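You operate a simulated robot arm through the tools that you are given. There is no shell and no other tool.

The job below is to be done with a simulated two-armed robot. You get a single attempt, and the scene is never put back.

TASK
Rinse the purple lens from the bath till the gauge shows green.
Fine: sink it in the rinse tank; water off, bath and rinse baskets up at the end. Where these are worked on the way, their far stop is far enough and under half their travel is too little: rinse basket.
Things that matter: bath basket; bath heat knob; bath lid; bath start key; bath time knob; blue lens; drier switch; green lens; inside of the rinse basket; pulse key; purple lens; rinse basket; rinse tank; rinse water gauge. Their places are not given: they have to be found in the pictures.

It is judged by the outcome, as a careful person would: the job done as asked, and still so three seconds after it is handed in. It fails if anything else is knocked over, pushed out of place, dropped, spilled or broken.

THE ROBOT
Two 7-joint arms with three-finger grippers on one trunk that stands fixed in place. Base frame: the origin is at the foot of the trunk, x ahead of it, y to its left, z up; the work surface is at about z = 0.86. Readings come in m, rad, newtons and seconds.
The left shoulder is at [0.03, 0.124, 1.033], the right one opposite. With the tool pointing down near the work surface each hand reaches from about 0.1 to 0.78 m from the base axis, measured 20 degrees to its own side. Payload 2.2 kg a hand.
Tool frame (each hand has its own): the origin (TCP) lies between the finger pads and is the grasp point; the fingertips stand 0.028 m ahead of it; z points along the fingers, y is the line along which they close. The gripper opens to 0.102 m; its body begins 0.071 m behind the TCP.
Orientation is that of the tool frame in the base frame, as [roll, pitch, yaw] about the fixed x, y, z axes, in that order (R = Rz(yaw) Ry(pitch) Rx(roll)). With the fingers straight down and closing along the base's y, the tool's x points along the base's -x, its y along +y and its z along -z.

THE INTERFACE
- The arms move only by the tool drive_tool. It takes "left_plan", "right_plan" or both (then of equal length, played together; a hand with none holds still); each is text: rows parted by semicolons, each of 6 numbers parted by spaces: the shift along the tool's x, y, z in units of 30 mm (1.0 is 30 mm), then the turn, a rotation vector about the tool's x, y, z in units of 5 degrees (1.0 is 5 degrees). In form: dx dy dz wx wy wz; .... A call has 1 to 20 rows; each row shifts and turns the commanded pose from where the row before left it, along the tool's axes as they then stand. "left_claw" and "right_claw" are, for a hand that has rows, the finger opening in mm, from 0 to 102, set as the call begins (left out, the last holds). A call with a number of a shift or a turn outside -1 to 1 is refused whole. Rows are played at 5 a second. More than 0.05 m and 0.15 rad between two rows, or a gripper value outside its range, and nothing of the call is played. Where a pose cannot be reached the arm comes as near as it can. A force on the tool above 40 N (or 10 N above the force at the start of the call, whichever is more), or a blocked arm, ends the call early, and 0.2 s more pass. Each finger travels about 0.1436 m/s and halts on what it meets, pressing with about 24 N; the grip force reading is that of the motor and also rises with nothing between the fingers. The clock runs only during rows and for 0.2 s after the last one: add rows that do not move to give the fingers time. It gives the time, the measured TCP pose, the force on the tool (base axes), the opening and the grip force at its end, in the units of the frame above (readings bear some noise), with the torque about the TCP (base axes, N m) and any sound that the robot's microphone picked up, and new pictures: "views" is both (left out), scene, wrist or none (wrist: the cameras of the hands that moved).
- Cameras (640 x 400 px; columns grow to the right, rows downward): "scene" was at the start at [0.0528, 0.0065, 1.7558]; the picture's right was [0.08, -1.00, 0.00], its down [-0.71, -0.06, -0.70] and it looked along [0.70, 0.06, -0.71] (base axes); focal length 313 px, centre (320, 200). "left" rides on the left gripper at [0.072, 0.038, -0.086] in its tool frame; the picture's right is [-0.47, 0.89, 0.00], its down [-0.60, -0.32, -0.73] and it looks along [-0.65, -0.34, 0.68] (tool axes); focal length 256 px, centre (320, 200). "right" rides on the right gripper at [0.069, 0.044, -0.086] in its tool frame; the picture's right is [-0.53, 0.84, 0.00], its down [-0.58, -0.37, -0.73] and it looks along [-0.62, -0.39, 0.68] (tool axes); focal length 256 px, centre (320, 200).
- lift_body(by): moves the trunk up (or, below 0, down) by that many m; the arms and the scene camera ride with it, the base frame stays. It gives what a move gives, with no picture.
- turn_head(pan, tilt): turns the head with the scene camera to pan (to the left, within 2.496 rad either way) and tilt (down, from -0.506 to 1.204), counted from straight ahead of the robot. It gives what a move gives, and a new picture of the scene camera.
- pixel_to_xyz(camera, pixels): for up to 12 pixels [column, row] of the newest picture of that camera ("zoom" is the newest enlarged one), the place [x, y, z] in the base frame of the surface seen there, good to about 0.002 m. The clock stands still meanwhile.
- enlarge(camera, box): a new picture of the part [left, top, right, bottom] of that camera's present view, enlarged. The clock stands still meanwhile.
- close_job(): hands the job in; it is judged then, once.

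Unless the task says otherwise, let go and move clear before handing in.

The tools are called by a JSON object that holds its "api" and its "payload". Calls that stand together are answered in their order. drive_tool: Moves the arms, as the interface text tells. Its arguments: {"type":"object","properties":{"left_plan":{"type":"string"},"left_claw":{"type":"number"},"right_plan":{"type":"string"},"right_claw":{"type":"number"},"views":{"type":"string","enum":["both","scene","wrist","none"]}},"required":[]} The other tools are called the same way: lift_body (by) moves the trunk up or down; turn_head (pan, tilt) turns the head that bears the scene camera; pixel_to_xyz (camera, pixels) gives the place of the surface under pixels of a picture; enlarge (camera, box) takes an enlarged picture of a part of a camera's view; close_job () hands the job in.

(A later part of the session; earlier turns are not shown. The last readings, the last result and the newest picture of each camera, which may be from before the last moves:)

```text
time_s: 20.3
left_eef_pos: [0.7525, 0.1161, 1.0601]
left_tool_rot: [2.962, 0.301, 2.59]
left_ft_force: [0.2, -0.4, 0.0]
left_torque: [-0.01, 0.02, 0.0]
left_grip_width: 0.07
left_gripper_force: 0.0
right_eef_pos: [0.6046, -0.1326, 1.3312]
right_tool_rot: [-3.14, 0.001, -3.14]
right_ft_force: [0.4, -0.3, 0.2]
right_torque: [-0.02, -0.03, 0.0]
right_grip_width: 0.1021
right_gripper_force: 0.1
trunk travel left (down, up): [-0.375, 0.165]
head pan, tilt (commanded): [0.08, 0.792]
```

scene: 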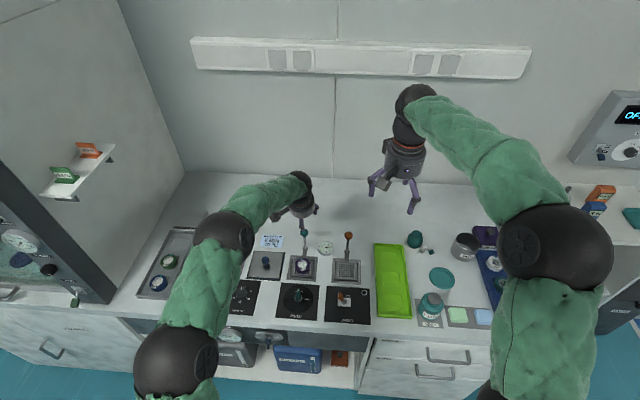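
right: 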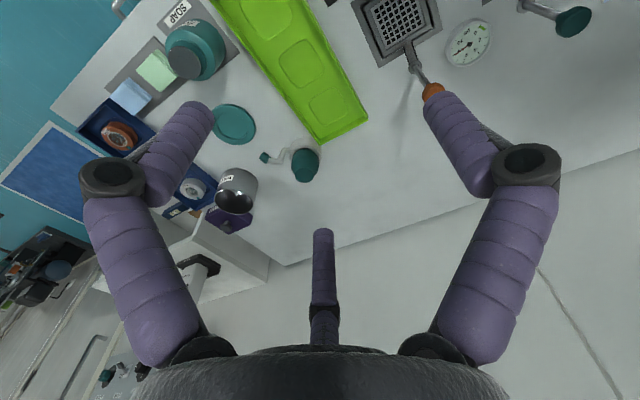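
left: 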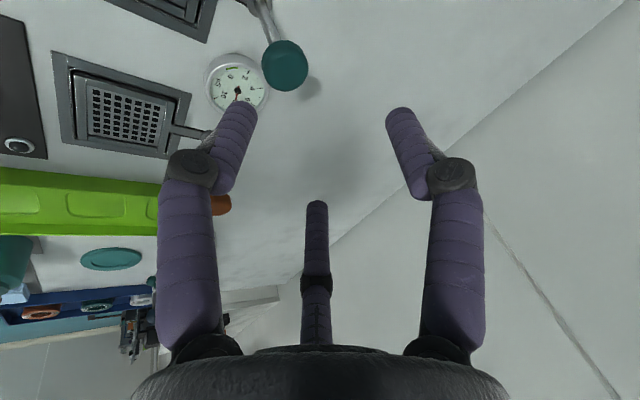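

The tilt succeeded (tool z ≈ (0.342, 0, −0.94)) with the TCP still at (0.7525, 0.117, 1.060). I'll lower straight down 55 mm and check alignment with the knob.

{"api": "drive_tool", "payload": {"left_plan": "0.272 -0.157 0.862 0 0 0; 0.272 -0.157 0.862 0 0 0; 0 0 0 0 0 0"}}

{"api": "pixel_to_xyz", "payload": {"camera": "left", "pixels": [[230, 105], [400, 112], [316, 208], [300, 90], [300, 100], [300, 110], [310, 110]]}}

{"api": "enlarge", "payload": {"camera": "scene", "box": [275, 180, 345, 260]}}

```text
time_s: 21.1
left_eef_pos: [0.7535, 0.1161, 1.0069]
left_tool_rot: [2.962, 0.301, 2.59]
left_ft_force: [-0.1, -0.2, -0.2]
left_torque: [0.01, 0.01, 0.02]
left_grip_width: 0.0702
left_gripper_force: 0.1
right_eef_pos: [0.604, -0.133, 1.3325]
right_tool_rot: [3.141, -0.001, 3.141]
right_ft_force: [-0.2, -0.4, 0.4]
right_torque: [-0.01, 0.01, 0.01]
right_grip_width: 0.1019
right_gripper_force: 0.0
trunk travel left (down, up): [-0.375, 0.165]
head pan, tilt (commanded): [0.08, 0.792]
```

scene: 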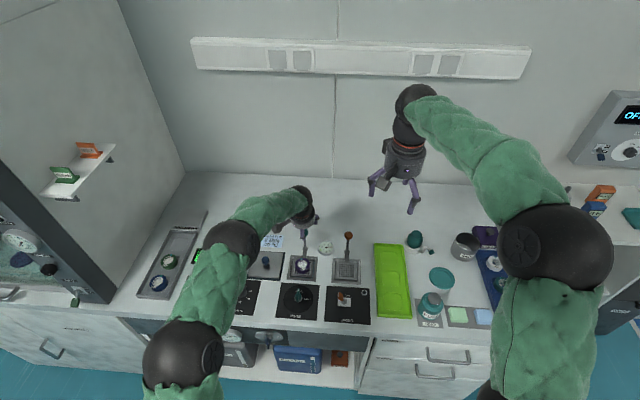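
left: 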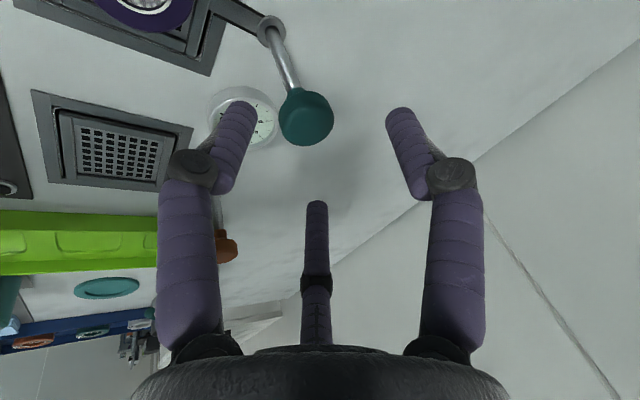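

```text
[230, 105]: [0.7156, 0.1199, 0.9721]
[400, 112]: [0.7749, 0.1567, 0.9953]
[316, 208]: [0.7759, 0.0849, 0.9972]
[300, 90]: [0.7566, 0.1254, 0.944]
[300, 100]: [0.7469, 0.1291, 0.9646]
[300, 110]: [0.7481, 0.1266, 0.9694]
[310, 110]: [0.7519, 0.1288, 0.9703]
```

```text
5.00 times, centred on (310, 220) of scene
```

zoom: 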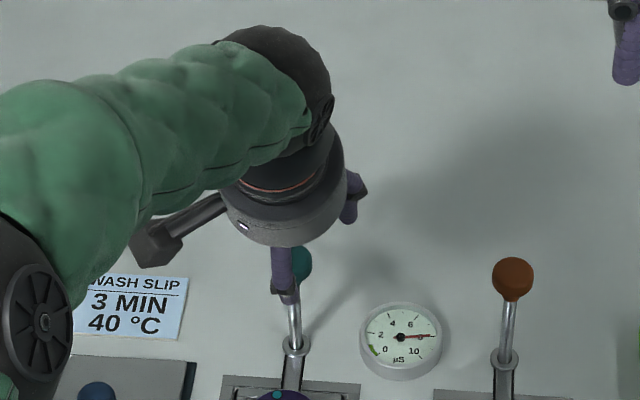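

The knob shows at left-cam (306,118). I'll measure its edges in this view to align precisely.

{"api": "enlarge", "payload": {"camera": "left", "box": [220, 60, 420, 220]}}

```text
2.50 times, centred on (320, 140) of left
```

zoom: 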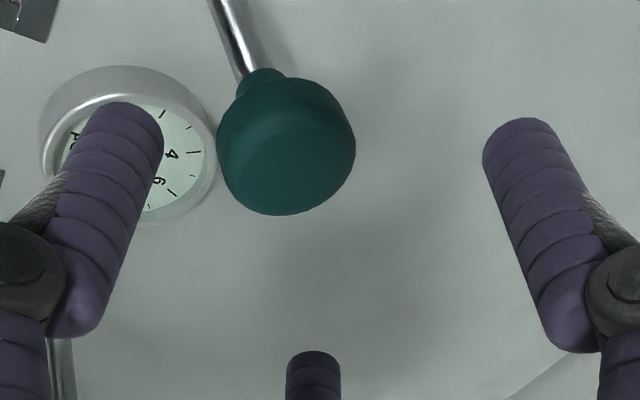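

{"api": "pixel_to_xyz", "payload": {"camera": "zoom", "pixels": [[290, 165], [225, 170], [350, 150], [280, 210], [330, 195], [240, 200], [270, 120], [320, 100], [255, 90], [300, 150], [262, 75], [345, 120]]}}

```text
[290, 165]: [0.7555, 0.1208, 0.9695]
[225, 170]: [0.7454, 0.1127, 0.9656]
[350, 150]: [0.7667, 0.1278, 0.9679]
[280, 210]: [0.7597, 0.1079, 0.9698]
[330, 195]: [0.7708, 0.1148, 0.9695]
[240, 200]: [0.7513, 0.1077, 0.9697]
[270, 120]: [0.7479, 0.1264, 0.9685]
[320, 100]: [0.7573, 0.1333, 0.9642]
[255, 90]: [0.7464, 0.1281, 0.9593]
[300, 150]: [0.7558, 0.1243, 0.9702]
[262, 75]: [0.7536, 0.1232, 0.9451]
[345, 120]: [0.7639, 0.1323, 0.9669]
```

The knob centre is ≈(0.7575, 0.120) and the fingers straddle it evenly. I'll lower 35 mm so the pads surround the knob.

{"api": "drive_tool", "payload": {"left_plan": "0.173 -0.1 0.548 0 0 0; 0.173 -0.1 0.548 0 0 0; 0 0 0 0 0 0", "views": "wrist"}}

```text
time_s: 21.9
left_eef_pos: [0.7537, 0.1186, 0.9718]
left_tool_rot: [2.961, 0.299, 2.59]
left_ft_force: [0.4, 0.9, 0.3]
left_torque: [-0.05, -0.03, 0.0]
left_grip_width: 0.0702
left_gripper_force: 0.1
right_eef_pos: [0.6049, -0.132, 1.3321]
right_tool_rot: [-3.141, -0.001, -3.141]
right_ft_force: [0.9, 0.0, -0.1]
right_torque: [0.01, 0.0, 0.01]
right_grip_width: 0.1023
right_gripper_force: 0.1
trunk travel left (down, up): [-0.375, 0.165]
head pan, tilt (commanded): [0.08, 0.792]
```

left: 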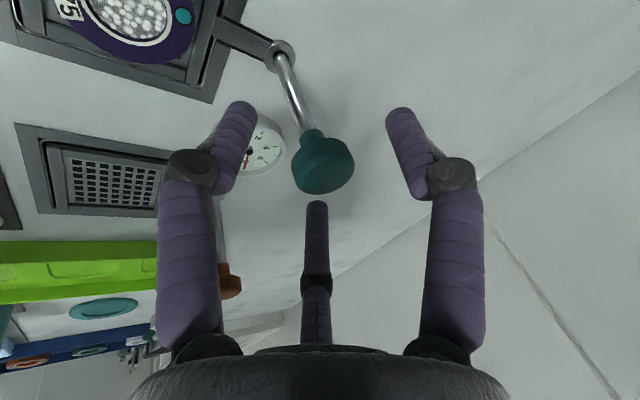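

The knob lies right between the fingers (left-cam (322,165)). I'll close on it.

{"api": "drive_tool", "payload": {"left_plan": "0 0 0 0 0 0; 0 0 0 0 0 0; 0 0 0 0 0 0; 0 0 0 0 0 0", "left_claw": 15, "views": "both"}}

```text
time_s: 22.9
left_eef_pos: [0.7545, 0.1194, 0.9717]
left_tool_rot: [2.962, 0.3, 2.592]
left_ft_force: [-0.3, 9.8, -1.4]
left_torque: [0.26, 0.21, 0.22]
left_grip_width: 0.0303
left_gripper_force: 45.0
right_eef_pos: [0.6046, -0.1313, 1.3321]
right_tool_rot: [3.141, 0.0, -3.14]
right_ft_force: [-0.1, -0.6, -0.2]
right_torque: [0.02, 0.0, -0.01]
right_grip_width: 0.102
right_gripper_force: 0.0
trunk travel left (down, up): [-0.375, 0.165]
head pan, tilt (commanded): [0.08, 0.792]
```

scene: 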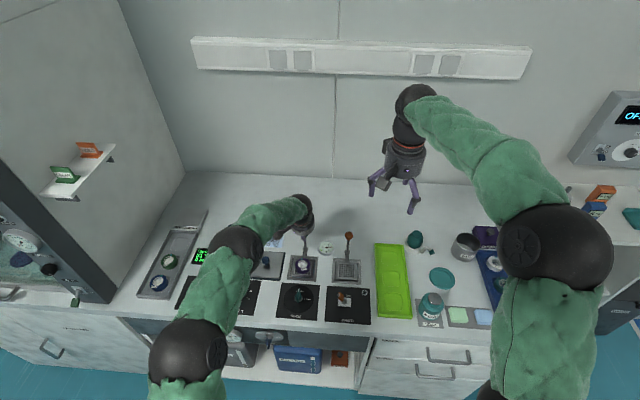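
left: 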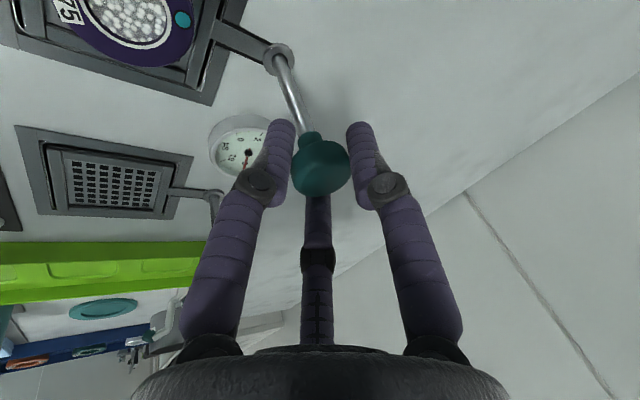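

The fingers grip the knob (30 mm) with a small 10 N sideways force (+y). I'll shift 1.5 mm in +y to relieve it and start pressing down 15 mm.

{"api": "drive_tool", "payload": {"left_plan": "0.025 0.043 0 0 0 0; 0.0494 -0.0285 0.1566 0 0 0; 0.0494 -0.0285 0.1566 0 0 0; 0.0494 -0.0285 0.1566 0 0 0; 0 0 0 0 0 0", "views": "wrist"}}

```text
time_s: 24.1
left_eef_pos: [0.755, 0.1209, 0.9549]
left_tool_rot: [2.961, 0.3, 2.59]
left_ft_force: [-1.3, 4.6, -2.0]
left_torque: [-0.16, -0.65, 0.03]
left_grip_width: 0.0306
left_gripper_force: 45.3
right_eef_pos: [0.6042, -0.1321, 1.3316]
right_tool_rot: [-3.141, 0.001, 3.141]
right_ft_force: [0.1, -0.8, 0.2]
right_torque: [0.0, -0.01, 0.0]
right_grip_width: 0.102
right_gripper_force: 0.1
trunk travel left (down, up): [-0.375, 0.165]
head pan, tilt (commanded): [0.08, 0.792]
```

left: 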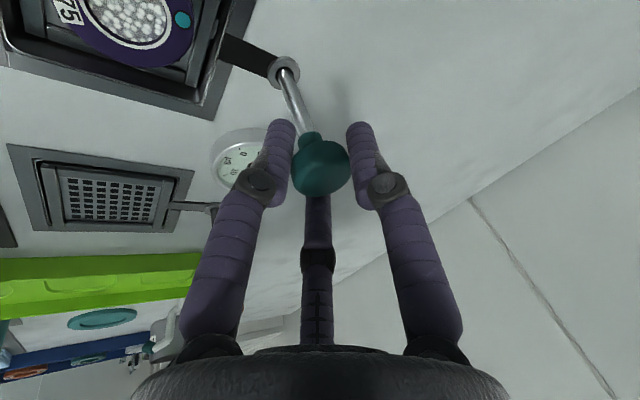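

The lever follows the hand down with little force (TCP z 0.955). I'll keep pressing down 35 mm more.

{"api": "drive_tool", "payload": {"left_plan": "0.0494 -0.0285 0.1566 0 0 0; 0.0494 -0.0285 0.1566 0 0 0; 0.0494 -0.0285 0.1566 0 0 0; 0.0494 -0.0285 0.1566 0 0 0; 0.0494 -0.0285 0.1566 0 0 0; 0.0494 -0.0285 0.1566 0 0 0; 0.0494 -0.0285 0.1566 0 0 0; 0 0 0 0 0 0", "views": "both"}}

{"api": "enlarge", "payload": {"camera": "left", "box": [180, 0, 440, 220]}}

{"api": "enlarge", "payload": {"camera": "scene", "box": [275, 200, 345, 290]}}

```text
time_s: 25.9
left_eef_pos: [0.754, 0.1204, 0.9211]
left_tool_rot: [2.962, 0.302, 2.592]
left_ft_force: [7.5, 13.8, -1.3]
left_torque: [0.19, -0.39, 0.11]
left_grip_width: 0.0308
left_gripper_force: 45.4
right_eef_pos: [0.6056, -0.1299, 1.3313]
right_tool_rot: [3.14, -0.001, -3.141]
right_ft_force: [-0.2, -0.3, -0.8]
right_torque: [-0.01, 0.0, 0.0]
right_grip_width: 0.1019
right_gripper_force: 0.0
trunk travel left (down, up): [-0.375, 0.165]
head pan, tilt (commanded): [0.08, 0.792]
```

scene: 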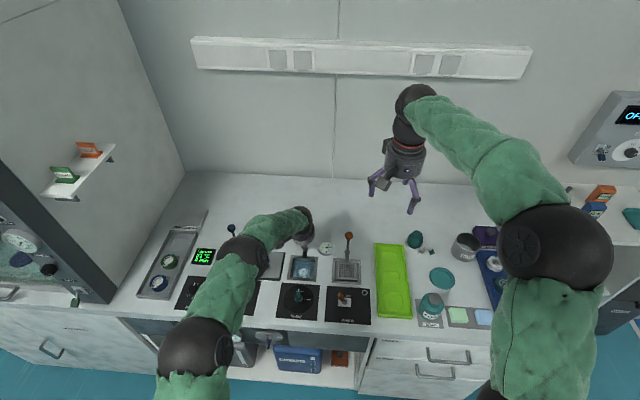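
left: 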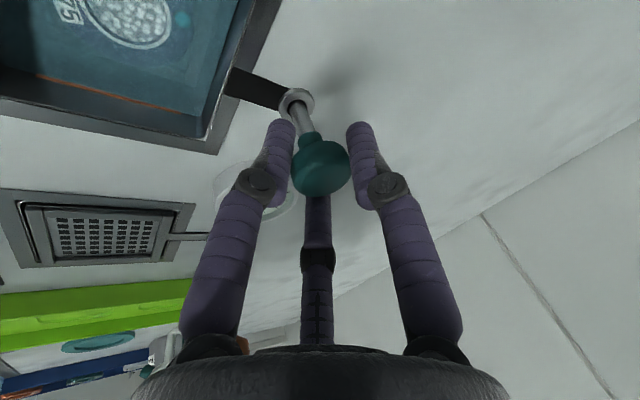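

```text
1.82 times, centred on (310, 110) of left
```

zoom: 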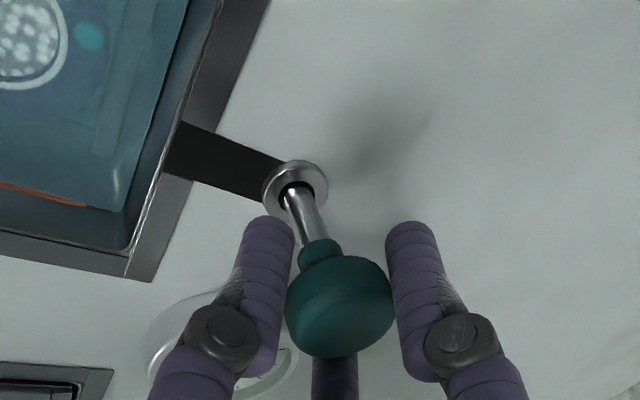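

```text
4.44 times, centred on (310, 245) of scene
```

zoom: 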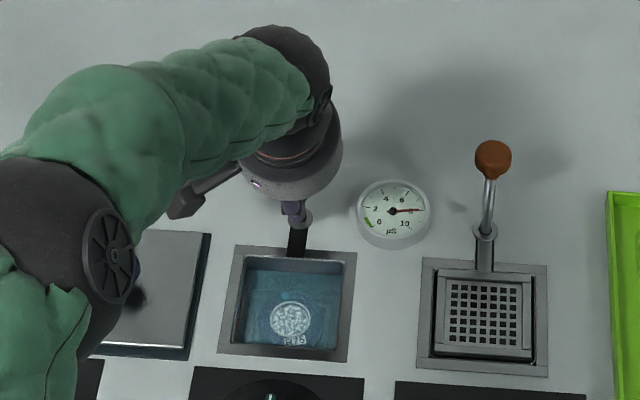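

The lens is under water (left-cam top-left). I'll relieve the side force with a small +x/+y shift and press further towards the far stop.

{"api": "drive_tool", "payload": {"left_plan": "0 0.059 0.011 0 0 0; 0.0296 -0.0171 0.094 0 0 0; 0.0296 -0.0171 0.094 0 0 0; 0.0296 -0.0171 0.094 0 0 0; 0 0 0 0 0 0", "views": "wrist"}}

```text
time_s: 27.1
left_eef_pos: [0.7542, 0.1194, 0.9125]
left_tool_rot: [2.962, 0.3, 2.591]
left_ft_force: [1.8, 9.7, 4.3]
left_torque: [0.24, 1.25, 0.11]
left_grip_width: 0.0306
left_gripper_force: 45.6
right_eef_pos: [0.6045, -0.1316, 1.3316]
right_tool_rot: [-3.141, 0.001, 3.141]
right_ft_force: [-0.2, -0.5, 0.8]
right_torque: [0.02, -0.01, 0.01]
right_grip_width: 0.102
right_gripper_force: 0.0
trunk travel left (down, up): [-0.375, 0.165]
head pan, tilt (commanded): [0.08, 0.792]
```

left: 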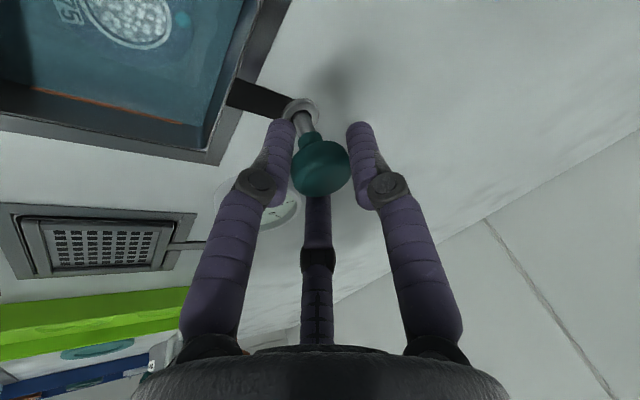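

TCP z is 0.9125 with small forces. I'll press a few more millimetres to find the stop.

{"api": "drive_tool", "payload": {"left_plan": "0.0296 -0.0171 0.094 0 0 0; 0.0296 -0.0171 0.094 0 0 0; 0.0296 -0.0171 0.094 0 0 0; 0 0 0 0 0 0", "views": "wrist"}}

{"api": "enlarge", "payload": {"camera": "left", "box": [200, 50, 420, 220]}}

```text
time_s: 28.1
left_eef_pos: [0.7558, 0.1212, 0.9022]
left_tool_rot: [2.962, 0.302, 2.592]
left_ft_force: [9.5, 5.9, 10.2]
left_torque: [0.01, 0.57, 0.02]
left_grip_width: 0.0316
left_gripper_force: 20.8
right_eef_pos: [0.6045, -0.1318, 1.3313]
right_tool_rot: [-3.14, 0.001, 3.14]
right_ft_force: [0.2, -0.1, 0.2]
right_torque: [0.01, 0.01, 0.0]
right_grip_width: 0.1019
right_gripper_force: 0.1
trunk travel left (down, up): [-0.375, 0.165]
head pan, tilt (commanded): [0.08, 0.792]
```

left: 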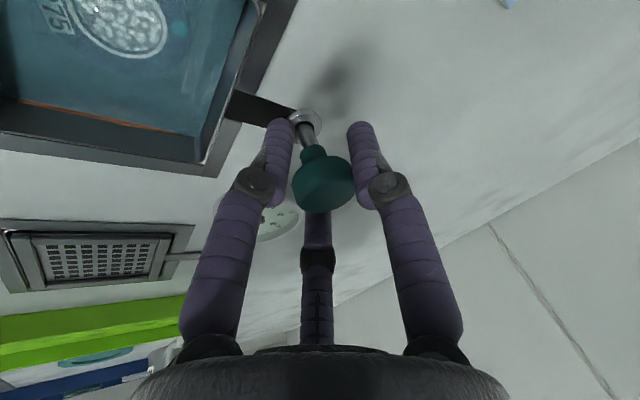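

```text
2.35 times, centred on (310, 135) of left
```

zoom: 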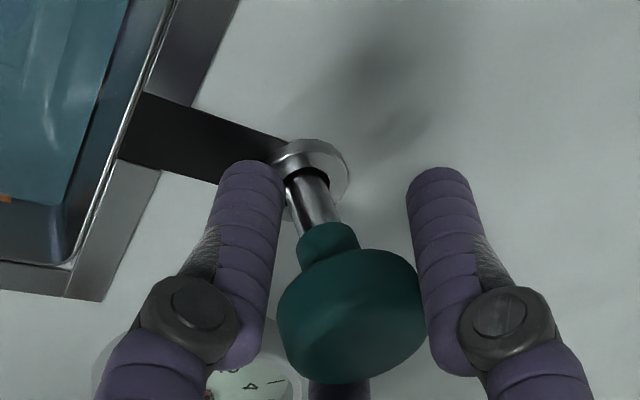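

The knob now slips up in the grip (left-cam (322,185)) while force rises, indicating the far stop. I'll measure the knob's height and the lens depth.

{"api": "pixel_to_xyz", "payload": {"camera": "left", "pixels": [[322, 190], [330, 180], [310, 195], [340, 175], [315, 155], [125, 20], [100, 10], [305, 112]]}}

{"api": "pixel_to_xyz", "payload": {"camera": "scene", "pixels": [[304, 268], [306, 264], [300, 262], [303, 274]]}}

{"api": "enlarge", "payload": {"camera": "scene", "box": [270, 225, 350, 290]}}

```text
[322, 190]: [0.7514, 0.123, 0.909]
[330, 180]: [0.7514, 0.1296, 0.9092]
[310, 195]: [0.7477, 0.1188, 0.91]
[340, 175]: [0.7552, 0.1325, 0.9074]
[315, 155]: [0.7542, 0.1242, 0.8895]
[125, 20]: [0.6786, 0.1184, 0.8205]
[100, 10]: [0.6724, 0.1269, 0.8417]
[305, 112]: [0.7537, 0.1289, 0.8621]
```

```text
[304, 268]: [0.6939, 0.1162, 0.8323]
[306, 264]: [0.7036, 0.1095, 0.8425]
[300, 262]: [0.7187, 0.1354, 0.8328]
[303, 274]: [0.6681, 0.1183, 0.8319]
```

```text
6.15 times, centred on (310, 258) of scene
```

zoom: 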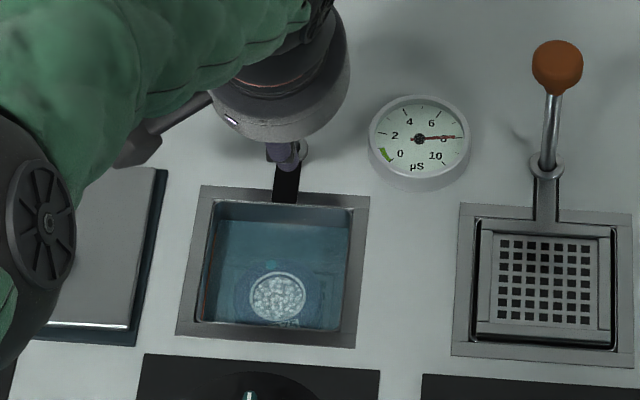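

Knob top is at ≈0.911 (61 mm down) and the lens is fully under water: the basket is at its far stop. I'll open the fingers and see whether it stays down.

{"api": "drive_tool", "payload": {"left_plan": "0 0 0 0 0 0; 0 0 0 0 0 0; 0 0 0 0 0 0; 0 0 0 0 0 0", "left_claw": 70, "views": "wrist"}}

{"api": "pixel_to_xyz", "payload": {"camera": "left", "pixels": [[322, 190], [330, 180], [310, 195], [322, 175], [125, 20]]}}

```text
time_s: 29.1
left_eef_pos: [0.7543, 0.1199, 0.9023]
left_tool_rot: [2.962, 0.3, 2.59]
left_ft_force: [0.7, -0.9, 1.1]
left_torque: [-0.03, 0.0, 0.02]
left_grip_width: 0.0698
left_gripper_force: 0.1
right_eef_pos: [0.6048, -0.1325, 1.3319]
right_tool_rot: [-3.142, -0.001, 3.141]
right_ft_force: [-0.6, 1.0, 0.0]
right_torque: [0.01, 0.0, 0.03]
right_grip_width: 0.1023
right_gripper_force: 0.1
trunk travel left (down, up): [-0.375, 0.165]
head pan, tilt (commanded): [0.08, 0.792]
```

left: 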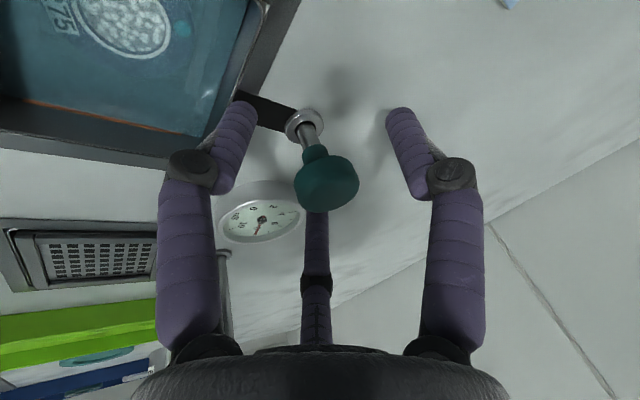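

```text
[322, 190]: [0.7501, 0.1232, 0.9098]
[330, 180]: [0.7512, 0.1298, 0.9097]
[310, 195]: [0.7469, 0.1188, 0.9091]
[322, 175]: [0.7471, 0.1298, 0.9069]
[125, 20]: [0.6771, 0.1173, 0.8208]
```

The basket stays down on its own. I'll raise the hand straight up, back off, untilt and turn back to square for the valve.

{"api": "drive_tool", "payload": {"left_plan": "-0.2965 0.171 -0.9397 0 0 0; -0.2965 0.171 -0.9397 0 0 0; -0.2965 0.171 -0.9397 0 0 0; -0.2965 0.171 -0.9397 0 0 0; -0.2965 0.171 -0.9397 0 0 0; 0.8135 -0.4698 -0.342 0 0 0; 0.8135 -0.4698 -0.342 0 0 0; 0.8135 -0.4698 -0.342 0 0 0; 0 0 0 0.5 0.866 0; 0 0 0 0.5 0.866 0; 0 0 0 0.5 0.866 0; 0 0 0 0.5 0.866 0; 0 0 0 0 0 -1; 0 0 0 0 0 -1; 0 0 0 0 0 -1; 0 0 0 0 0 -1; 0 0 0 0 0 -1; 0 0 0 0 0 -1; 0 0 0 0 0 0"}}

```text
time_s: 33.1
left_eef_pos: [0.6649, 0.1194, 1.0513]
left_tool_rot: [-3.141, 0.0, -3.141]
left_ft_force: [-0.6, 0.8, 0.1]
left_torque: [-0.02, 0.04, 0.02]
left_grip_width: 0.07
left_gripper_force: 0.0
right_eef_pos: [0.6039, -0.1324, 1.3306]
right_tool_rot: [3.141, 0.0, 3.141]
right_ft_force: [-0.1, -0.5, -0.1]
right_torque: [-0.04, 0.04, 0.04]
right_grip_width: 0.1019
right_gripper_force: 0.0
trunk travel left (down, up): [-0.375, 0.165]
head pan, tilt (commanded): [0.08, 0.792]
```

scene: 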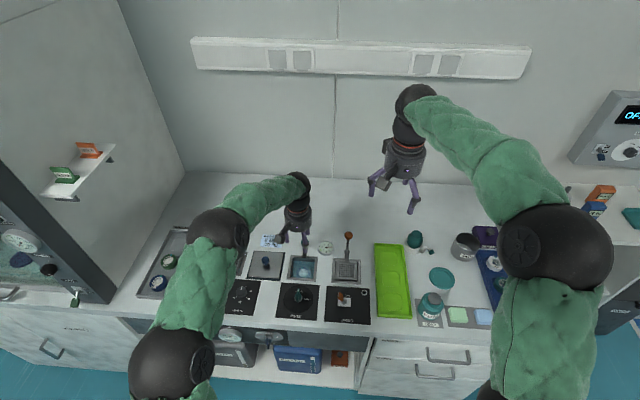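
left: 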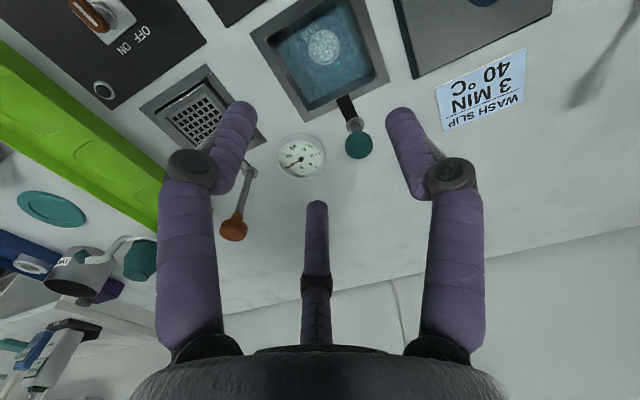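

The basket remains down with the lens visible under water (left-cam (325,45)). Now I'll measure the valve handle closely.

{"api": "enlarge", "payload": {"camera": "scene", "box": [275, 280, 323, 322]}}

```text
9.52 times, centred on (299, 301) of scene
```

zoom: 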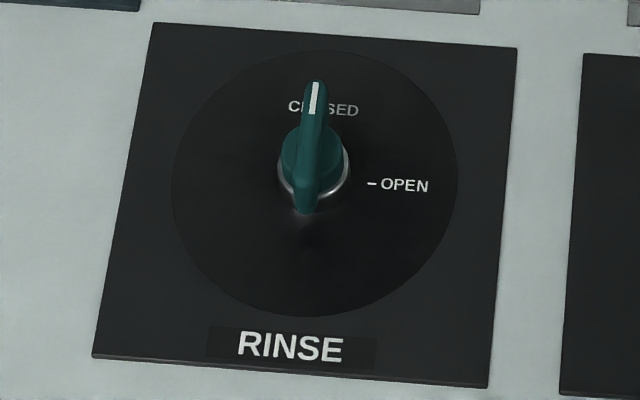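

{"api": "pixel_to_xyz", "payload": {"camera": "zoom", "pixels": [[314, 88], [313, 110], [312, 140], [308, 170], [305, 195], [303, 208], [300, 140], [322, 130], [292, 160], [340, 160], [345, 180], [372, 184]]}}

{"api": "pixel_to_xyz", "payload": {"camera": "zoom", "pixels": [[318, 60], [315, 82], [300, 200], [316, 195], [323, 105], [306, 105], [290, 175], [315, 220], [240, 170], [295, 260]]}}

```text
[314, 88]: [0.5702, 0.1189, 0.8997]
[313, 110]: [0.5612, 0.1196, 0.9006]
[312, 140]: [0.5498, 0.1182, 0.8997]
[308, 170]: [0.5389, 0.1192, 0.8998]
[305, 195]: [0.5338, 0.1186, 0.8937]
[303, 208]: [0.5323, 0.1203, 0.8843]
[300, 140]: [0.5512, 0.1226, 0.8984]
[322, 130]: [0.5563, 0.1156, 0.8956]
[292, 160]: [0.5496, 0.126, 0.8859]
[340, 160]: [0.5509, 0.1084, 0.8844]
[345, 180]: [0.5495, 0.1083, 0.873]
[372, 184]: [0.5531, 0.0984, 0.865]
```

```text
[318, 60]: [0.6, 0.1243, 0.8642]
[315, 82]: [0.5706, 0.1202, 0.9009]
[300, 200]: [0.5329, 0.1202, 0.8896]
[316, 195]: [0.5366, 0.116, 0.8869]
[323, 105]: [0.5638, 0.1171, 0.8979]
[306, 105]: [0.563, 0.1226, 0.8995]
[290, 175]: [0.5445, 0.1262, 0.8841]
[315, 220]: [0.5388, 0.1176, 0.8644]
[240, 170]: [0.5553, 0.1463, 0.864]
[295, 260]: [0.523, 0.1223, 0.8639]
```

The valve bar runs along x from 0.532 to 0.572 at y≈0.119, top z 0.900, axis ≈(0.551, 0.118). I'll move the left hand above it with a 60 mm opening.

{"api": "drive_tool", "payload": {"left_plan": "0.95 -0.008 0.417 0 0 0; 0.95 -0.008 0.417 0 0 0; 0.95 -0.008 0.417 0 0 0; 0.95 -0.008 0.417 0 0 0; 0 0 0 0 0 0", "left_claw": 60}}

```text
time_s: 34.3
left_eef_pos: [0.5508, 0.1193, 1.0029]
left_tool_rot: [-3.141, 0.001, -3.141]
left_ft_force: [0.5, -0.2, -0.5]
left_torque: [0.01, -0.02, -0.01]
left_grip_width: 0.0597
left_gripper_force: 0.1
right_eef_pos: [0.604, -0.1336, 1.3311]
right_tool_rot: [3.141, -0.002, -3.141]
right_ft_force: [0.4, -0.3, -0.2]
right_torque: [0.03, 0.02, -0.01]
right_grip_width: 0.1017
right_gripper_force: 0.0
trunk travel left (down, up): [-0.375, 0.165]
head pan, tilt (commanded): [0.08, 0.792]
```

scene: 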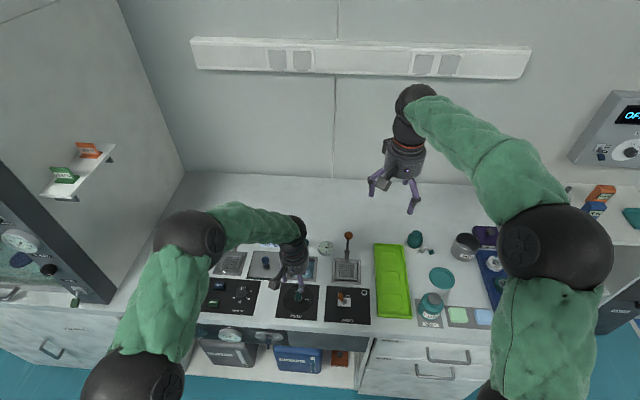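
left: 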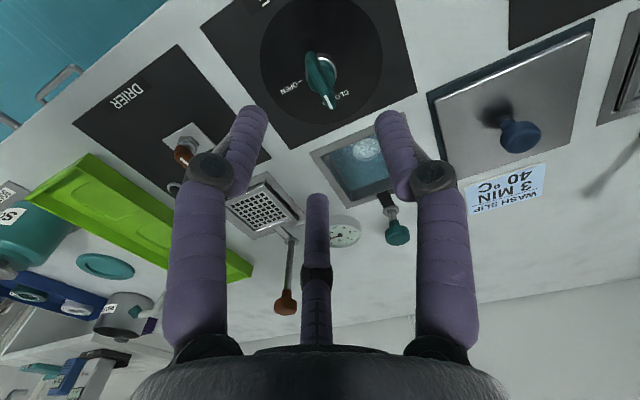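

The handle appears on the tool axis (left-cam (320,80)). I'll refine the measurement of its ends in this view.

{"api": "enlarge", "payload": {"camera": "left", "box": [260, 20, 390, 130]}}

```text
3.64 times, centred on (325, 75) of left
```

zoom: 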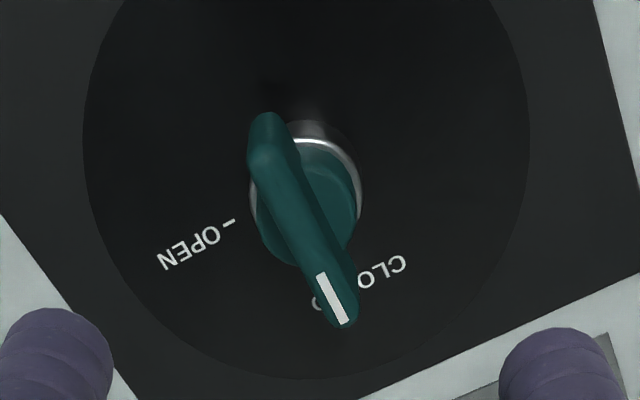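

{"api": "pixel_to_xyz", "payload": {"camera": "zoom", "pixels": [[265, 150], [285, 190], [305, 230], [325, 270], [345, 315], [262, 120], [280, 215], [305, 195], [270, 225], [345, 200], [330, 160], [300, 255]]}}

```text
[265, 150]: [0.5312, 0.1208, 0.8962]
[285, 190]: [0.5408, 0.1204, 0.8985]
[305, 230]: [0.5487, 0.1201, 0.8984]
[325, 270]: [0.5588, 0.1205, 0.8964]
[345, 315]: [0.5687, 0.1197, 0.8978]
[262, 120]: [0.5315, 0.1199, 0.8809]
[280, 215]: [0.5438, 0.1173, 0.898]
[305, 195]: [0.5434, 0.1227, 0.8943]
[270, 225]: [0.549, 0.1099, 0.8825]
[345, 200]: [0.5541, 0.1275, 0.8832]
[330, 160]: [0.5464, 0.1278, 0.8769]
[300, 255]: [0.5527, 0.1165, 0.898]
```

The handle's centre is at ≈(0.551, 0.1195), matching the TCP. I'll descend to z≈0.902 around the bar.

{"api": "drive_tool", "payload": {"left_plan": "0 0 1 0 0 0; 0 0 1 0 0 0; 0 0 1 0 0 0; 0 0 0.3 0 0 0; 0 0 0 0 0 0"}}

{"api": "enlarge", "payload": {"camera": "left", "box": [210, 60, 430, 230]}}

```text
time_s: 35.5
left_eef_pos: [0.5508, 0.1193, 0.9066]
left_tool_rot: [3.14, 0.0, -3.141]
left_ft_force: [0.4, 0.2, 0.3]
left_torque: [-0.03, 0.01, -0.03]
left_grip_width: 0.0598
left_gripper_force: 0.1
right_eef_pos: [0.6044, -0.1321, 1.3307]
right_tool_rot: [-3.14, 0.001, -3.141]
right_ft_force: [-0.6, 0.2, 0.1]
right_torque: [0.01, 0.01, 0.0]
right_grip_width: 0.102
right_gripper_force: 0.0
trunk travel left (down, up): [-0.375, 0.165]
head pan, tilt (commanded): [0.08, 0.792]
```

scene: 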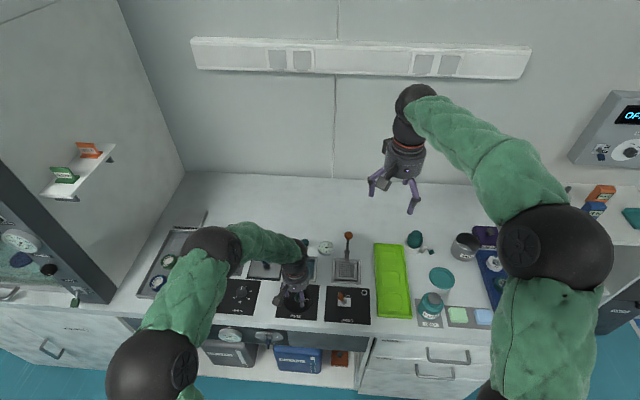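
left: 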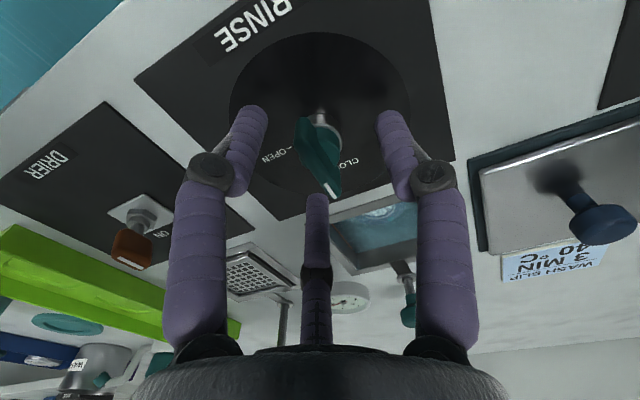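

```text
2.35 times, centred on (320, 145) of left
```

zoom: 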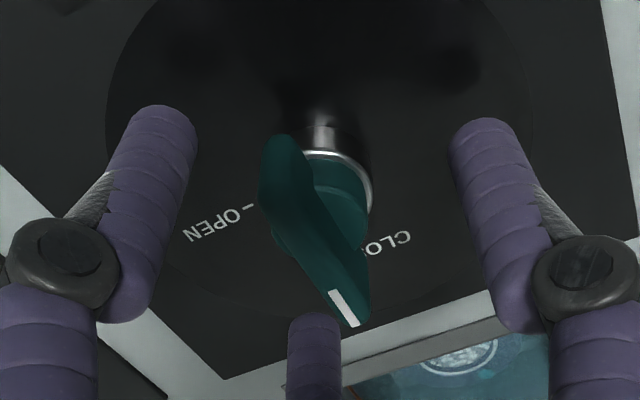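

The bar is well inside the fingers. I'll lower 4 mm more and close on it.

{"api": "drive_tool", "payload": {"left_plan": "0 0 0.14 0 0 0; 0 0 0 0 0 0", "views": "none"}}

{"api": "drive_tool", "payload": {"left_plan": "0 0 0 0 0 0; 0 0 0 0 0 0; 0 0 0 0 0 0; 0 0 0 0 0 0", "left_claw": 5, "views": "wrist"}}

{"api": "enlarge", "payload": {"camera": "left", "box": [210, 60, 430, 230]}}

```text
time_s: 36.1
left_eef_pos: [0.5505, 0.1205, 0.9006]
left_tool_rot: [-3.141, -0.001, 3.141]
left_ft_force: [0.2, -0.1, 0.4]
left_torque: [-0.01, -0.02, 0.0]
left_grip_width: 0.0599
left_gripper_force: 0.0
right_eef_pos: [0.6039, -0.1327, 1.3325]
right_tool_rot: [3.141, 0.0, 3.141]
right_ft_force: [-0.4, -0.7, 1.0]
right_torque: [-0.01, -0.03, 0.01]
right_grip_width: 0.102
right_gripper_force: 0.1
trunk travel left (down, up): [-0.375, 0.165]
head pan, tilt (commanded): [0.08, 0.792]
```

```text
time_s: 37.1
left_eef_pos: [0.5504, 0.1154, 0.9002]
left_tool_rot: [-3.141, 0.0, 3.141]
left_ft_force: [1.7, -34.7, -3.8]
left_torque: [-0.94, -0.55, -0.05]
left_grip_width: 0.0155
left_gripper_force: 41.5
right_eef_pos: [0.6042, -0.1359, 1.3314]
right_tool_rot: [3.139, 0.0, -3.141]
right_ft_force: [0.2, 0.5, -0.1]
right_torque: [0.01, -0.02, -0.01]
right_grip_width: 0.1019
right_gripper_force: 0.0
trunk travel left (down, up): [-0.375, 0.165]
head pan, tilt (commanded): [0.08, 0.792]
```

left: 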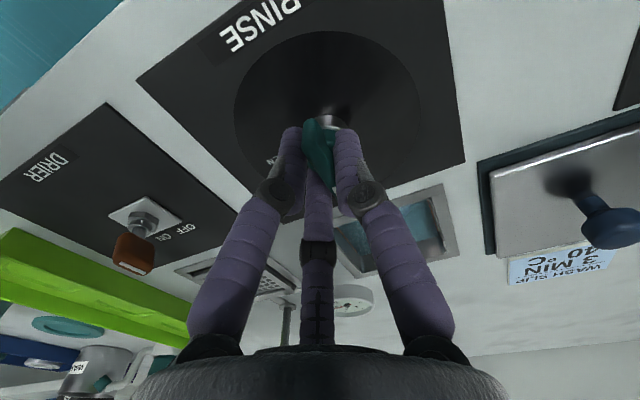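

```text
2.35 times, centred on (320, 145) of left
```

zoom: 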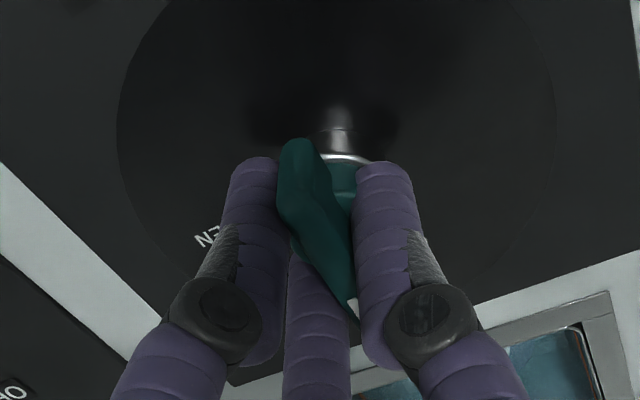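

The grip is on the bar (15.5 mm) but the hand got pushed 4 mm to −y with 35 N of side force. I'll follow that offset to relieve the force before turning.

{"api": "drive_tool", "payload": {"left_plan": "0 -0.07 0 0 0 0; 0 -0.07 0 0 0 0; 0 0 0 0 0 0", "views": "wrist"}}

```text
time_s: 37.9
left_eef_pos: [0.5512, 0.1153, 0.9008]
left_tool_rot: [3.14, 0.0, -3.14]
left_ft_force: [0.3, -17.6, -0.3]
left_torque: [-0.45, 0.06, -0.01]
left_grip_width: 0.0151
left_gripper_force: 41.7
right_eef_pos: [0.6044, -0.133, 1.3311]
right_tool_rot: [3.141, 0.0, 3.14]
right_ft_force: [0.9, -0.5, -1.0]
right_torque: [0.01, 0.0, -0.03]
right_grip_width: 0.1019
right_gripper_force: 0.0
trunk travel left (down, up): [-0.375, 0.165]
head pan, tilt (commanded): [0.08, 0.792]
```

left: 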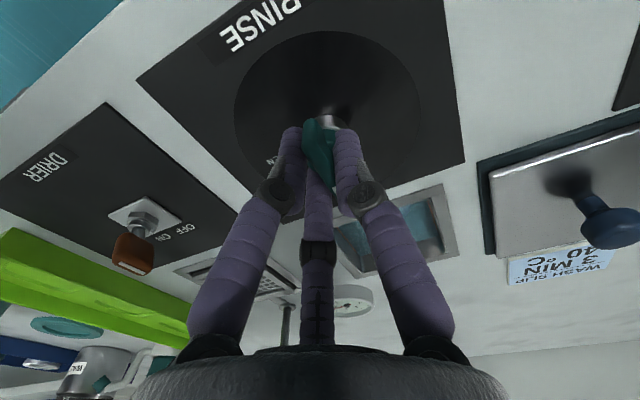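

Side force halved. One more equal shift should null it.

{"api": "drive_tool", "payload": {"left_plan": "0 -0.07 0 0 0 0; 0 -0.06 0 0 0 0; 0 0 0 0 0 0", "views": "none"}}

```text
time_s: 38.7
left_eef_pos: [0.5504, 0.116, 0.9011]
left_tool_rot: [3.141, 0.0, -3.14]
left_ft_force: [-2.5, 28.5, 10.4]
left_torque: [0.88, 0.39, -0.04]
left_grip_width: 0.0155
left_gripper_force: 41.2
right_eef_pos: [0.6034, -0.1292, 1.3317]
right_tool_rot: [-3.14, 0.001, 3.141]
right_ft_force: [-0.3, -0.5, 0.3]
right_torque: [-0.02, -0.03, -0.02]
right_grip_width: 0.1022
right_gripper_force: 0.1
trunk travel left (down, up): [-0.375, 0.165]
head pan, tilt (commanded): [0.08, 0.792]
```

Now it overshot to +28 N; I'll go back 2.4 mm.

{"api": "drive_tool", "payload": {"left_plan": "0 0.04 0 0 0 0; 0 0.04 0 0 0 0; 0 0 0 0 0 0", "views": "none"}}

```text
time_s: 39.5
left_eef_pos: [0.5508, 0.1161, 0.9009]
left_tool_rot: [-3.139, 0.002, 3.141]
left_ft_force: [-3.2, 27.4, 19.2]
left_torque: [0.78, 0.79, 0.03]
left_grip_width: 0.0153
left_gripper_force: 41.3
right_eef_pos: [0.6033, -0.1297, 1.3327]
right_tool_rot: [-3.14, -0.001, 3.14]
right_ft_force: [0.8, -0.2, -1.2]
right_torque: [0.02, -0.02, 0.01]
right_grip_width: 0.1019
right_gripper_force: 0.1
trunk travel left (down, up): [-0.375, 0.165]
head pan, tilt (commanded): [0.08, 0.792]
```

Force hardly changed (stick-slip). I'll shift another 1.5 mm +y and up a hair to ease it.

{"api": "drive_tool", "payload": {"left_plan": "0 0.04 -0.02 0 0 0; 0 0 0 0 0 0; 0 0 0 0 0 0", "views": "wrist"}}

```text
time_s: 40.3
left_eef_pos: [0.5507, 0.1149, 0.9008]
left_tool_rot: [-3.14, 0.001, 3.14]
left_ft_force: [-2.1, 19.7, 21.9]
left_torque: [0.6, 0.45, 0.03]
left_grip_width: 0.0151
left_gripper_force: 40.7
right_eef_pos: [0.6031, -0.1304, 1.3334]
right_tool_rot: [-3.141, 0.002, 3.14]
right_ft_force: [0.1, -0.2, 0.0]
right_torque: [0.01, 0.03, 0.0]
right_grip_width: 0.1021
right_gripper_force: 0.1
trunk travel left (down, up): [-0.375, 0.165]
head pan, tilt (commanded): [0.08, 0.792]
```

left: 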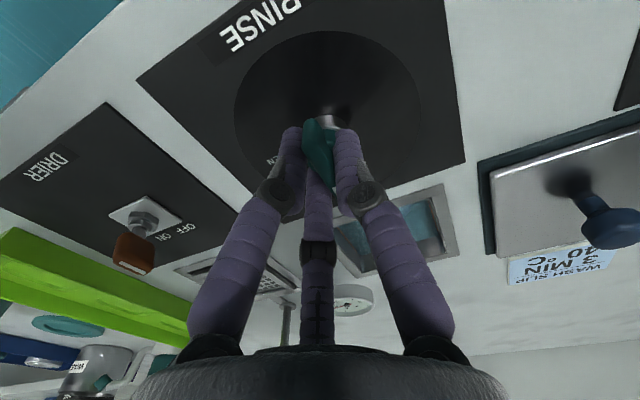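

Residual stress remains though the commanded position (y≈0.115) should now fit. I'll open and re-grip here to clear it.

{"api": "drive_tool", "payload": {"left_plan": "0 0 0 0 0 0; 0 0 0 0 0 0; 0 0 0 0 0 0", "left_claw": 45, "views": "wrist"}}

{"api": "drive_tool", "payload": {"left_plan": "0 0 0 0 0 0; 0 0 0 0 0 0; 0 0 0 0 0 0", "left_claw": 10, "views": "wrist"}}

```text
time_s: 41.1
left_eef_pos: [0.5506, 0.1144, 0.8995]
left_tool_rot: [3.141, -0.002, 3.141]
left_ft_force: [-0.4, 0.1, 0.4]
left_torque: [0.0, 0.02, 0.0]
left_grip_width: 0.045
left_gripper_force: 0.1
right_eef_pos: [0.6051, -0.1335, 1.3307]
right_tool_rot: [3.14, -0.001, 3.141]
right_ft_force: [0.2, -0.4, -0.7]
right_torque: [0.03, 0.03, -0.01]
right_grip_width: 0.1019
right_gripper_force: 0.0
trunk travel left (down, up): [-0.375, 0.165]
head pan, tilt (commanded): [0.08, 0.792]
```

left: 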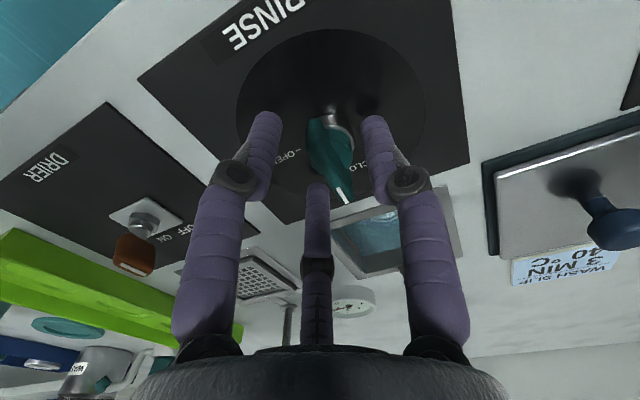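

```text
time_s: 41.9
left_eef_pos: [0.5505, 0.1167, 0.9003]
left_tool_rot: [-3.14, 0.0, -3.14]
left_ft_force: [-2.0, 7.7, 1.3]
left_torque: [0.18, 0.29, 0.02]
left_grip_width: 0.0157
left_gripper_force: 41.5
right_eef_pos: [0.6039, -0.1312, 1.3315]
right_tool_rot: [-3.141, 0.0, -3.141]
right_ft_force: [0.0, 0.9, -0.4]
right_torque: [-0.01, -0.02, 0.0]
right_grip_width: 0.1019
right_gripper_force: 0.1
trunk travel left (down, up): [-0.375, 0.165]
head pan, tilt (commanded): [0.08, 0.792]
```

left: 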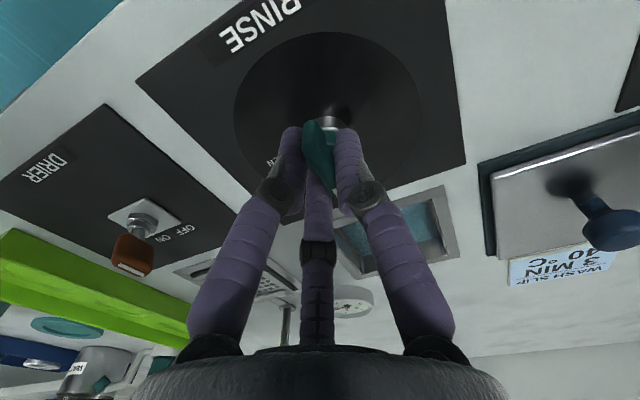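

Now gripped with only 8 N side force. I'll start turning clockwise toward OPEN, 20° first, about the valve's axis.

{"api": "drive_tool", "payload": {"left_plan": "0.012 0 0 0 0 1; 0.012 0 0 0 0 1; 0.012 0 0 0 0 1; 0.012 0 0 0 0 1; 0 0 0 0 0 0", "views": "wrist"}}

{"api": "enlarge", "payload": {"camera": "left", "box": [210, 60, 430, 230]}}

```text
time_s: 43.1
left_eef_pos: [0.5494, 0.116, 0.8995]
left_tool_rot: [-3.14, 0.0, 2.789]
left_ft_force: [1.3, 18.8, -4.5]
left_torque: [0.64, 0.3, 0.01]
left_grip_width: 0.0156
left_gripper_force: 41.4
right_eef_pos: [0.606, -0.1295, 1.3318]
right_tool_rot: [-3.139, -0.001, 3.141]
right_ft_force: [-0.6, 0.0, -0.4]
right_torque: [-0.01, -0.02, 0.01]
right_grip_width: 0.1021
right_gripper_force: 0.1
trunk travel left (down, up): [-0.375, 0.165]
head pan, tilt (commanded): [0.08, 0.792]
```

left: 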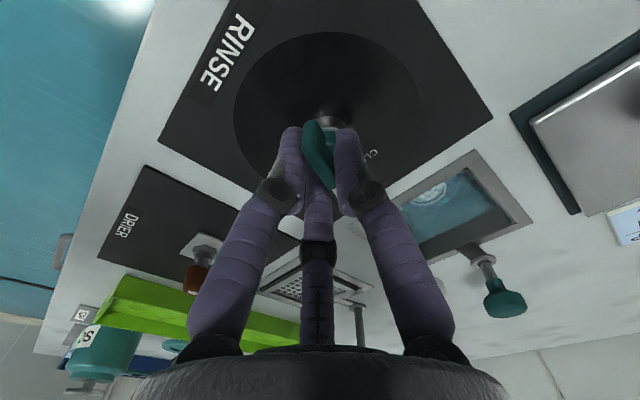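

```text
2.35 times, centred on (320, 145) of left
```

zoom: 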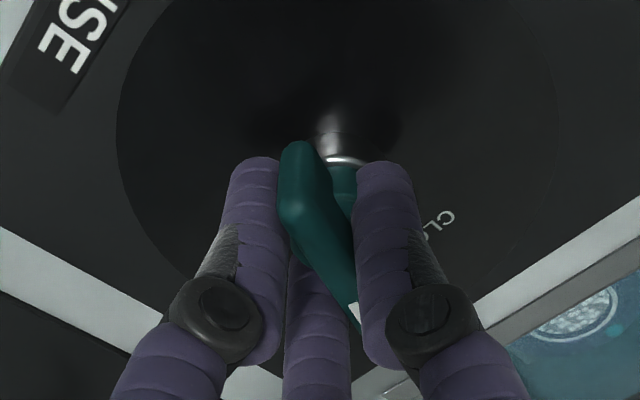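

The handle followed 20°. I'll add a 1.5 mm +y correction and continue turning 35° more.

{"api": "drive_tool", "payload": {"left_plan": "0.017 0.047 0 0 0 0; 0.009 0 0 0 0 1; 0.009 0 0 0 0 1; 0.009 0 0 0 0 1; 0.009 0 0 0 0 1; 0.009 0 0 0 0 1; 0.009 0 0 0 0 1; 0.009 0 0 0 0 1; 0 0 0 0 0 0", "views": "wrist"}}

```text
time_s: 45.1
left_eef_pos: [0.5495, 0.1199, 0.8987]
left_tool_rot: [-3.141, 0.002, 2.18]
left_ft_force: [8.9, 19.1, -1.4]
left_torque: [0.56, -0.16, 0.07]
left_grip_width: 0.0154
left_gripper_force: 41.5
right_eef_pos: [0.6049, -0.1298, 1.3303]
right_tool_rot: [-3.139, -0.002, -3.142]
right_ft_force: [-0.2, -0.6, 0.2]
right_torque: [0.01, 0.03, 0.0]
right_grip_width: 0.102
right_gripper_force: 0.0
trunk travel left (down, up): [-0.375, 0.165]
head pan, tilt (commanded): [0.08, 0.792]
```

left: 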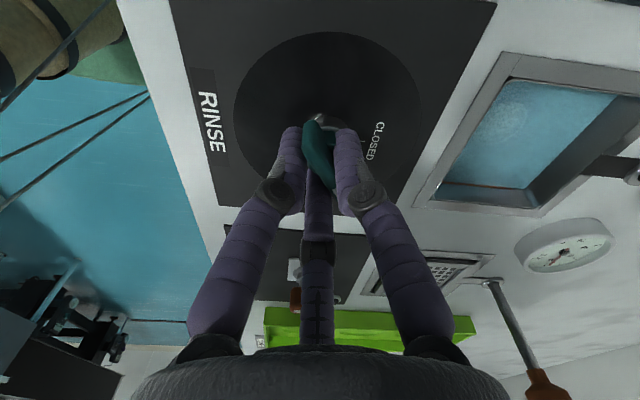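

Turned 55°; side force ~20 N again so I'll correct slightly and finish the last 35°.

{"api": "drive_tool", "payload": {"left_plan": "0.028 0.048 0 0 0 0; 0.008 0 0 0 0 1; 0.008 0 0 0 0 1; 0.008 0 0 0 0 1; 0.008 0 0 0 0 1; 0.008 0 0 0 0 1; 0.008 0 0 0 0 1; 0.008 0 0 0 0 1; 0 0 0 0 0 0", "views": "both"}}

{"api": "enlarge", "payload": {"camera": "left", "box": [150, 0, 470, 220]}}

{"api": "enlarge", "payload": {"camera": "scene", "box": [270, 220, 370, 330]}}

```text
time_s: 47.1
left_eef_pos: [0.5506, 0.1194, 0.8987]
left_tool_rot: [3.141, 0.0, 1.569]
left_ft_force: [6.8, 8.4, 1.7]
left_torque: [0.23, -0.15, 0.07]
left_grip_width: 0.0156
left_gripper_force: 41.5
right_eef_pos: [0.6046, -0.1317, 1.3318]
right_tool_rot: [-3.14, 0.001, 3.141]
right_ft_force: [0.0, -0.3, 1.0]
right_torque: [-0.01, -0.01, 0.0]
right_grip_width: 0.102
right_gripper_force: 0.0
trunk travel left (down, up): [-0.375, 0.165]
head pan, tilt (commanded): [0.08, 0.792]
```

scene: 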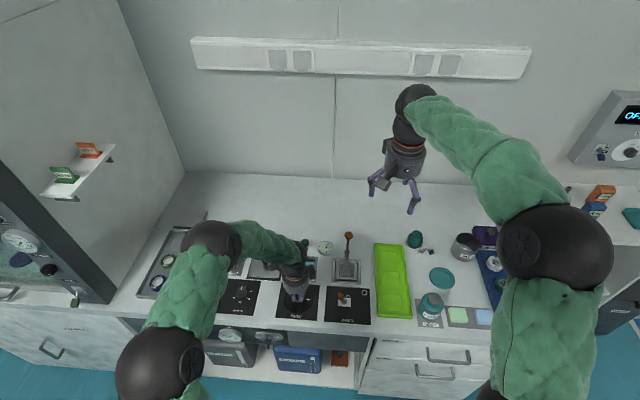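
left: 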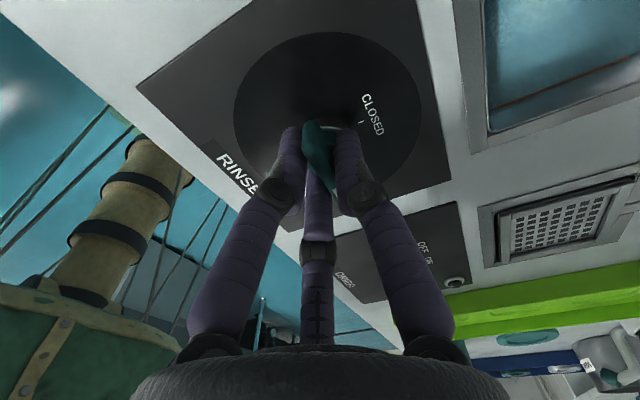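

```text
1.82 times, centred on (310, 110) of left
```

zoom: 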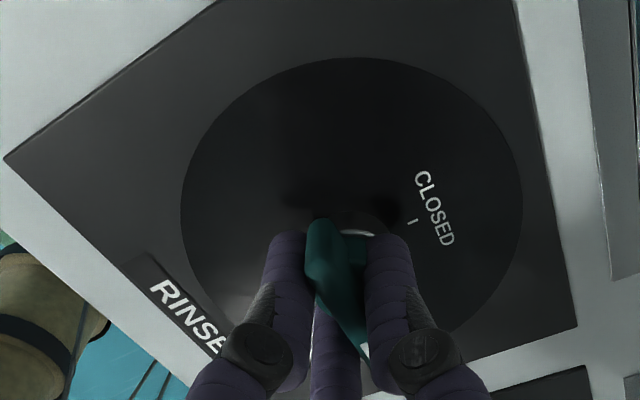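

```text
3.64 times, centred on (320, 275) of scene
```

zoom: 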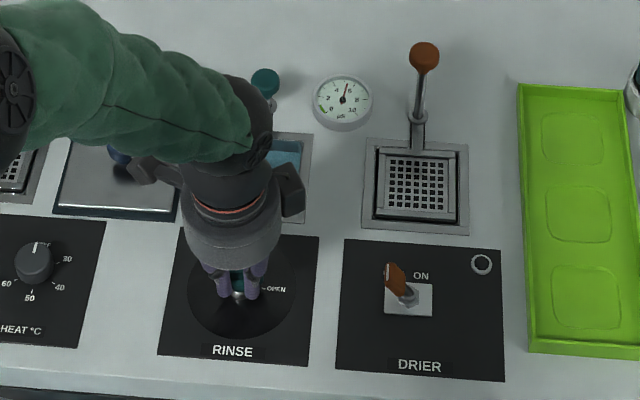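

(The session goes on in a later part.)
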